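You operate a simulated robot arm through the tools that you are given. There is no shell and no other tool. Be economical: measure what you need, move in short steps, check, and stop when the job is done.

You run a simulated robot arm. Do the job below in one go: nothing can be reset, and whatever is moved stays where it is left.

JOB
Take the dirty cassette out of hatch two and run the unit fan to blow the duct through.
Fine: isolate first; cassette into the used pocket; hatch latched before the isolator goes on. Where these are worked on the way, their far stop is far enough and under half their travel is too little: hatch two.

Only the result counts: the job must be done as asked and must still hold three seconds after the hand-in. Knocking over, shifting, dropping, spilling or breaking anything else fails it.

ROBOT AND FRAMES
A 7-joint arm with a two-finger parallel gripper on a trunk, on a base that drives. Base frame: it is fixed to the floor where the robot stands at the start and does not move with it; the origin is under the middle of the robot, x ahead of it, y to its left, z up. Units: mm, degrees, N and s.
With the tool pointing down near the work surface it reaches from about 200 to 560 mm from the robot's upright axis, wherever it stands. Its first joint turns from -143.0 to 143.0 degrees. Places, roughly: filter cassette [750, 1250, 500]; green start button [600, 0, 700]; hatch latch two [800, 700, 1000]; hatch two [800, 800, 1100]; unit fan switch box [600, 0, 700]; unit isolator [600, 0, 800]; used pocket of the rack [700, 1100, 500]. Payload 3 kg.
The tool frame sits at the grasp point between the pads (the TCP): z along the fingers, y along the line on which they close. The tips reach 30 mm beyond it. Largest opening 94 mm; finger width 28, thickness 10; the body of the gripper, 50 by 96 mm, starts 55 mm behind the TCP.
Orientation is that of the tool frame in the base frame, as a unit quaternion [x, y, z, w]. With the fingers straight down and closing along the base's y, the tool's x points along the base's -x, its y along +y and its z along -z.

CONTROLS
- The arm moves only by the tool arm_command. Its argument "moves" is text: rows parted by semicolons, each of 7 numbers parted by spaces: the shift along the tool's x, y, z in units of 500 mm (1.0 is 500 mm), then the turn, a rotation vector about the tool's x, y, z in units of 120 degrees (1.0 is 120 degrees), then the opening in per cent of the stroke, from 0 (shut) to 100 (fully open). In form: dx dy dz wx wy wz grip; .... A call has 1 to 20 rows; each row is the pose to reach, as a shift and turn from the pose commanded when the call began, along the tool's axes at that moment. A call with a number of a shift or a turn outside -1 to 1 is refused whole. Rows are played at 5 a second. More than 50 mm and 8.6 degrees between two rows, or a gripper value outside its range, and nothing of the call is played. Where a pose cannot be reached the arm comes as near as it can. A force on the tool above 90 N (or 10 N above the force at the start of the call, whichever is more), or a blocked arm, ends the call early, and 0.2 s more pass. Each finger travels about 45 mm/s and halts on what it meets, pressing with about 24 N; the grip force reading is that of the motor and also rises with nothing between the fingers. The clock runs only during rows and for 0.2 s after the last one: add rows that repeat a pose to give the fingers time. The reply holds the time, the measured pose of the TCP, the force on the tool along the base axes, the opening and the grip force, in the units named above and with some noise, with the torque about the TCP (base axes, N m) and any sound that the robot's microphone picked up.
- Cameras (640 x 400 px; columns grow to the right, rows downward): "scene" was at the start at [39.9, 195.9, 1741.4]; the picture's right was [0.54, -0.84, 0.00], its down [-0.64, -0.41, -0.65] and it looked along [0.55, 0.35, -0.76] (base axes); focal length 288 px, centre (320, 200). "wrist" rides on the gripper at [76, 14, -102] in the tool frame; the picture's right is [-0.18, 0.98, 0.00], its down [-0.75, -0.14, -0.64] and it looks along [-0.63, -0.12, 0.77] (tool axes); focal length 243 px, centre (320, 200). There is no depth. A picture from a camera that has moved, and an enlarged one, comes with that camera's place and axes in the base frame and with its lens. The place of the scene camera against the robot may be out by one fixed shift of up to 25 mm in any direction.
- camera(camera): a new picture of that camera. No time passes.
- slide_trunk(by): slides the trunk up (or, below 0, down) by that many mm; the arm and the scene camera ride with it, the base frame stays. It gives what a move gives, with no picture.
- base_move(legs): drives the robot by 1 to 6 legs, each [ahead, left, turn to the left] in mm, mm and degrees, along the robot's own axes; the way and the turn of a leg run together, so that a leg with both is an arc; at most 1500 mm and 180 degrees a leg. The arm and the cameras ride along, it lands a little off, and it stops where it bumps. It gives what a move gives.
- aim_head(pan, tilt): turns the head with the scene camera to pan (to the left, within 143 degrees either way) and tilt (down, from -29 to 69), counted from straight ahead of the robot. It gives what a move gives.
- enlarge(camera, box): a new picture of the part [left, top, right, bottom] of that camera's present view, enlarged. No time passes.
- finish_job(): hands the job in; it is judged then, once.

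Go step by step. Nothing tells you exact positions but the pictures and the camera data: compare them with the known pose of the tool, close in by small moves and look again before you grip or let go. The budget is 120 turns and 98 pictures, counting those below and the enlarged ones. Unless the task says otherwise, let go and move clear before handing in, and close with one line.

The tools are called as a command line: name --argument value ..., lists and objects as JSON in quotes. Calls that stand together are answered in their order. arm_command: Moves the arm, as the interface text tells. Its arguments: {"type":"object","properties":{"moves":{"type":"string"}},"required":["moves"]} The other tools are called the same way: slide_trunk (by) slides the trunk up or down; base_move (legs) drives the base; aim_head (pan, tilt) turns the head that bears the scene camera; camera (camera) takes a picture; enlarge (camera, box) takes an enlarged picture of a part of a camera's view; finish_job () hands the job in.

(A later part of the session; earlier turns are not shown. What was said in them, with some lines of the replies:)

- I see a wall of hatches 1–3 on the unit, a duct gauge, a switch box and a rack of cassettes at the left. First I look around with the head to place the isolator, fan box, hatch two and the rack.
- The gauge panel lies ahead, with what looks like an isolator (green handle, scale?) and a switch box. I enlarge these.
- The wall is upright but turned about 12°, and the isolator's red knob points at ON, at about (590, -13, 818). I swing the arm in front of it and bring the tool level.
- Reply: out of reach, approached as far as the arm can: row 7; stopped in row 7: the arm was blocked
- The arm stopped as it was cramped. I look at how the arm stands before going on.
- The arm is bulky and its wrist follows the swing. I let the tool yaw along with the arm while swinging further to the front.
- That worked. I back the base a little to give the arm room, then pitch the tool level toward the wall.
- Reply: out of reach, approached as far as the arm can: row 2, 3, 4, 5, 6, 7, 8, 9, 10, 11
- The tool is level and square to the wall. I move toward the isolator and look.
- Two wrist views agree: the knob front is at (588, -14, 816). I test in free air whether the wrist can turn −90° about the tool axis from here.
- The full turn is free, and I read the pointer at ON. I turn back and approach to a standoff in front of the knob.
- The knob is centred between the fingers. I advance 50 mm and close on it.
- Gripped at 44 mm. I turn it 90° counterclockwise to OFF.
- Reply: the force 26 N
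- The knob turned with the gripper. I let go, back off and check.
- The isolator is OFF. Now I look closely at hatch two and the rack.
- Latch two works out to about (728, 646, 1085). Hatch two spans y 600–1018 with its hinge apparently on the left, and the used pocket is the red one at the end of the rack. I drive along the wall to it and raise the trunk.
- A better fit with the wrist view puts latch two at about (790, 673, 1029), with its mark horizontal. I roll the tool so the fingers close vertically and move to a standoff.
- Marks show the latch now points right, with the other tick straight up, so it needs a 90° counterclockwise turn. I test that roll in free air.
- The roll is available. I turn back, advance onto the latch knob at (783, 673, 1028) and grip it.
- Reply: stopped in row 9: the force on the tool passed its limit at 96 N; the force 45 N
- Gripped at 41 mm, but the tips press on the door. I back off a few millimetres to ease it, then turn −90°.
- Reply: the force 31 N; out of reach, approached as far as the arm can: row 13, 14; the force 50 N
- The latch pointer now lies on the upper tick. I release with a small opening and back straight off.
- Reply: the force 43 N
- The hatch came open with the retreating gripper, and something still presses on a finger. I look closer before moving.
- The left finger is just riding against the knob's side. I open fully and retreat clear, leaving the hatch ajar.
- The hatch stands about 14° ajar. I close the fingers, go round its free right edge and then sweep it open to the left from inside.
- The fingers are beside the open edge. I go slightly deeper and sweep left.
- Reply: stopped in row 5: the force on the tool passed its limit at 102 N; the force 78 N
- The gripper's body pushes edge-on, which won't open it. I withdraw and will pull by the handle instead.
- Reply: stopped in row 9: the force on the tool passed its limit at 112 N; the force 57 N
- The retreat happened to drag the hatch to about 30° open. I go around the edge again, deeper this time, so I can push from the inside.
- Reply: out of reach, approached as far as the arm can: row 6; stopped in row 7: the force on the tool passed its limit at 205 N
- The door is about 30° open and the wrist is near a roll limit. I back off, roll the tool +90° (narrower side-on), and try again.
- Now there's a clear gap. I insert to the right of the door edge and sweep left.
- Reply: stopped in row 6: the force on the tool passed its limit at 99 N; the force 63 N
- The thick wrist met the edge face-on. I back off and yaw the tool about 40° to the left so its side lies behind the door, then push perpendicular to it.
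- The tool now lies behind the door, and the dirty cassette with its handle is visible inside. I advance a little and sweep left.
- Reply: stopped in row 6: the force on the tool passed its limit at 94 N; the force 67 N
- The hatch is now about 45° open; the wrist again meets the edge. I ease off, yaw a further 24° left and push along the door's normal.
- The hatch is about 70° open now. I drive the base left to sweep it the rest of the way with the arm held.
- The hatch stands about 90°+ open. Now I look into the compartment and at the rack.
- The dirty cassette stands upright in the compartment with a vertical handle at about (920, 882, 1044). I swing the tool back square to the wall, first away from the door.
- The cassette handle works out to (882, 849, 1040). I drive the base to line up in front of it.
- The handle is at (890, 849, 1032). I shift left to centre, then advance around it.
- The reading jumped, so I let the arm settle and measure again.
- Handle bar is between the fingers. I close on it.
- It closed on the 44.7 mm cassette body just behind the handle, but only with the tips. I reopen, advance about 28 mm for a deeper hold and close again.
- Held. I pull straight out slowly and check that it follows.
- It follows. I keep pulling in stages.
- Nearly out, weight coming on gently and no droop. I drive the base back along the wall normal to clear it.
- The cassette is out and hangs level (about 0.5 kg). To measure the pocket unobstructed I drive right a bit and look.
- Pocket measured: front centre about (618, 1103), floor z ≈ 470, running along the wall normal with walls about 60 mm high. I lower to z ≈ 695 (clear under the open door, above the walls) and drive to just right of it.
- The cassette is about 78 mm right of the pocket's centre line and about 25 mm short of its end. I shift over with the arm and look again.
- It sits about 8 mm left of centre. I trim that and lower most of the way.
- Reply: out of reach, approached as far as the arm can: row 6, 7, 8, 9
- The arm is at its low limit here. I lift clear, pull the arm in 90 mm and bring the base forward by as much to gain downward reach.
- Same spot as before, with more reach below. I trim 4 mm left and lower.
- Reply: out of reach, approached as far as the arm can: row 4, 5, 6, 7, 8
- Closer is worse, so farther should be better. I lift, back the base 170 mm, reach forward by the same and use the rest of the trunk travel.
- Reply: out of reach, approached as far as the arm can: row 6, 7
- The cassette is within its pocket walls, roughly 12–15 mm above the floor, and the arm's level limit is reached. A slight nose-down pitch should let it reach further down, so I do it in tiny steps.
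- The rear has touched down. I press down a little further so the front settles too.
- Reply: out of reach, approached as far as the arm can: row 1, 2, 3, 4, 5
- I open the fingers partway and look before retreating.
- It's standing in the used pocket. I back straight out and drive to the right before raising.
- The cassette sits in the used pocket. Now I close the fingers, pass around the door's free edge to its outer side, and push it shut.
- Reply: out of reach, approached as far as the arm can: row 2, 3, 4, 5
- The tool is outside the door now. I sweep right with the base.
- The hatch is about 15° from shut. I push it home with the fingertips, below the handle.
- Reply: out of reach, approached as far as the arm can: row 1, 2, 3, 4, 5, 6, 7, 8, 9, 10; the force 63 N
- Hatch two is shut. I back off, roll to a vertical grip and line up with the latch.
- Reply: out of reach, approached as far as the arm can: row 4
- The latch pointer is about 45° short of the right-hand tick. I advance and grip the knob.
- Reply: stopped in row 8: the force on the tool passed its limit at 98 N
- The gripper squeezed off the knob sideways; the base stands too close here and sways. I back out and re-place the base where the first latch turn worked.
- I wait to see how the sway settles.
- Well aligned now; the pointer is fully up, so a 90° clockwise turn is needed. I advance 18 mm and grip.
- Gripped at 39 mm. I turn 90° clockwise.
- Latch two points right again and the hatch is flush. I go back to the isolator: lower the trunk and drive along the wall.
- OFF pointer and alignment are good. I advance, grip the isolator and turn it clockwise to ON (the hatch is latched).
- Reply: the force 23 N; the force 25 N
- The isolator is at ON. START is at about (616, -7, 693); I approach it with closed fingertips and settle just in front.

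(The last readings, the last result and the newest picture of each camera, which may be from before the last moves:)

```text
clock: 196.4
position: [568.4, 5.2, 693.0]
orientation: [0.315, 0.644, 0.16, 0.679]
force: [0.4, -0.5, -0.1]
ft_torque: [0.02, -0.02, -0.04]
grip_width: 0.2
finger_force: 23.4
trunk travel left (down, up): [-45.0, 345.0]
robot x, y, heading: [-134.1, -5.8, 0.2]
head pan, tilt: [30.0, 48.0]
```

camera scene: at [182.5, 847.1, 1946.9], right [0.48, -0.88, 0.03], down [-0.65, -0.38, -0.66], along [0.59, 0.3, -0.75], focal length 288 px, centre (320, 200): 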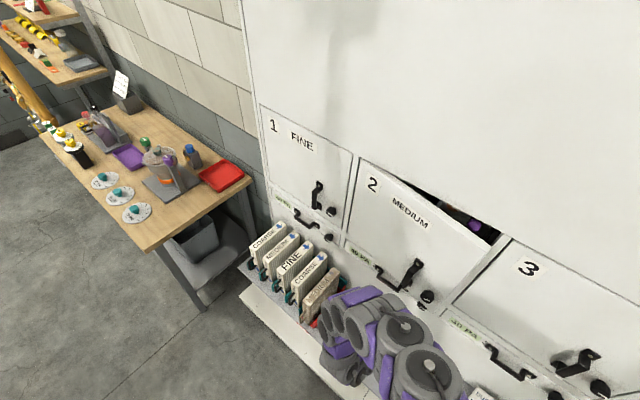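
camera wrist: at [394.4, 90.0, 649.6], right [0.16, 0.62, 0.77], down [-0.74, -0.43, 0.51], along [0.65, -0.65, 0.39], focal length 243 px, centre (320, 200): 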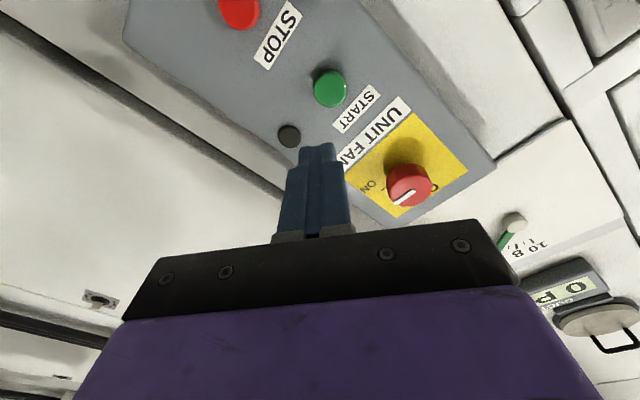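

arm_command --moves "0 0 0.012 0 0 0 0;0 0 0.02 0 0 0 0;0 0 0.028 0 0 0 0;0 0 0.034 0 0 0 0;0 0 0.04 0 0 0 0;0 0 0.046 0 0 0 0;0 0 0.052 0 0 0 0;0 0 0.058 0 0 0 0;0 0 0.064 0 0 0 0;0 0 0.07 0 0 0 0"

```text
clock: 198.0
position: [579.7, 1.3, 691.4]
orientation: [0.314, 0.647, 0.161, 0.676]
force: [-44.3, 6.9, 15.5]
ft_torque: [-0.15, -0.56, 0.09]
grip_width: 0.0
finger_force: 24.3
trunk travel left (down, up): [-45.0, 345.0]
robot x, y, heading: [-133.3, -5.2, 0.2]
head pan, tilt: [30.0, 48.0]
heard: click
stopped in row 7: the force on the tool passed its limit at 96 N (the readings are from after the stop); the commanded pose is now the measured one
```

A click was heard with the press. I back off and check the gauge.

arm_command --moves "0 0 -0.04 0 0 0 0;0 0 -0.1 0 0 0 0;0 0 -0.18 0 0 0 0;0 0 -0.26 0 0 0 0;0 0 -0.3 0 0 0 0;0 0 -0.3 0 0 0 0;0 0 -0.3 0 0 0 0"

aim_head --pan 0 --tilt 35

camera --camera "scene"

```text
clock: 199.6
position: [441.4, 33.7, 693.2]
orientation: [0.317, 0.647, 0.16, 0.675]
force: [0.6, -0.2, 1.0]
ft_torque: [0.0, 0.0, 0.03]
grip_width: 0.4
finger_force: 23.8
trunk travel left (down, up): [-45.0, 345.0]
robot x, y, heading: [-128.2, -4.0, 0.1]
head pan, tilt: [30.0, 48.0]
```

```text
clock: 200.5
position: [443.0, 33.7, 694.0]
orientation: [0.316, 0.647, 0.16, 0.675]
force: [0.4, 0.1, 0.4]
ft_torque: [-0.02, 0.01, 0.01]
grip_width: 0.2
finger_force: 24.1
trunk travel left (down, up): [-45.0, 345.0]
robot x, y, heading: [-129.6, -2.0, -0.1]
head pan, tilt: [0.0, 35.0]
```

```text
1 pictures are left
camera scene: at [-67.0, 140.2, 1632.5], right [0.0, -1.0, 0.0], down [-0.58, 0.0, -0.82], along [0.82, 0.0, -0.58], focal length 288 px, centre (320, 200)
```

scene: 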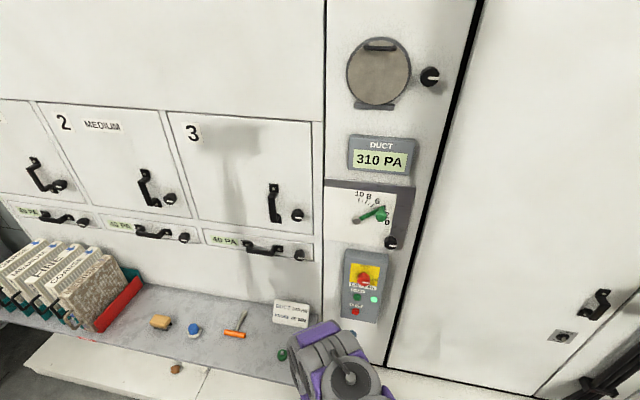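

The duct gauge reads 310 PA, the run lamp is lit, hatch two is shut and the dirty cassette stands in the used pocket. The arm is clear, so I hand in.

finish_job

```text
The job is handed in.
```

The job is handed in: I isolated the unit, moved the dirty cassette from hatch two into the used pocket, and closed and latched the hatch. I then switched the isolator on and started the fan; the duct gauge reads 310 PA.
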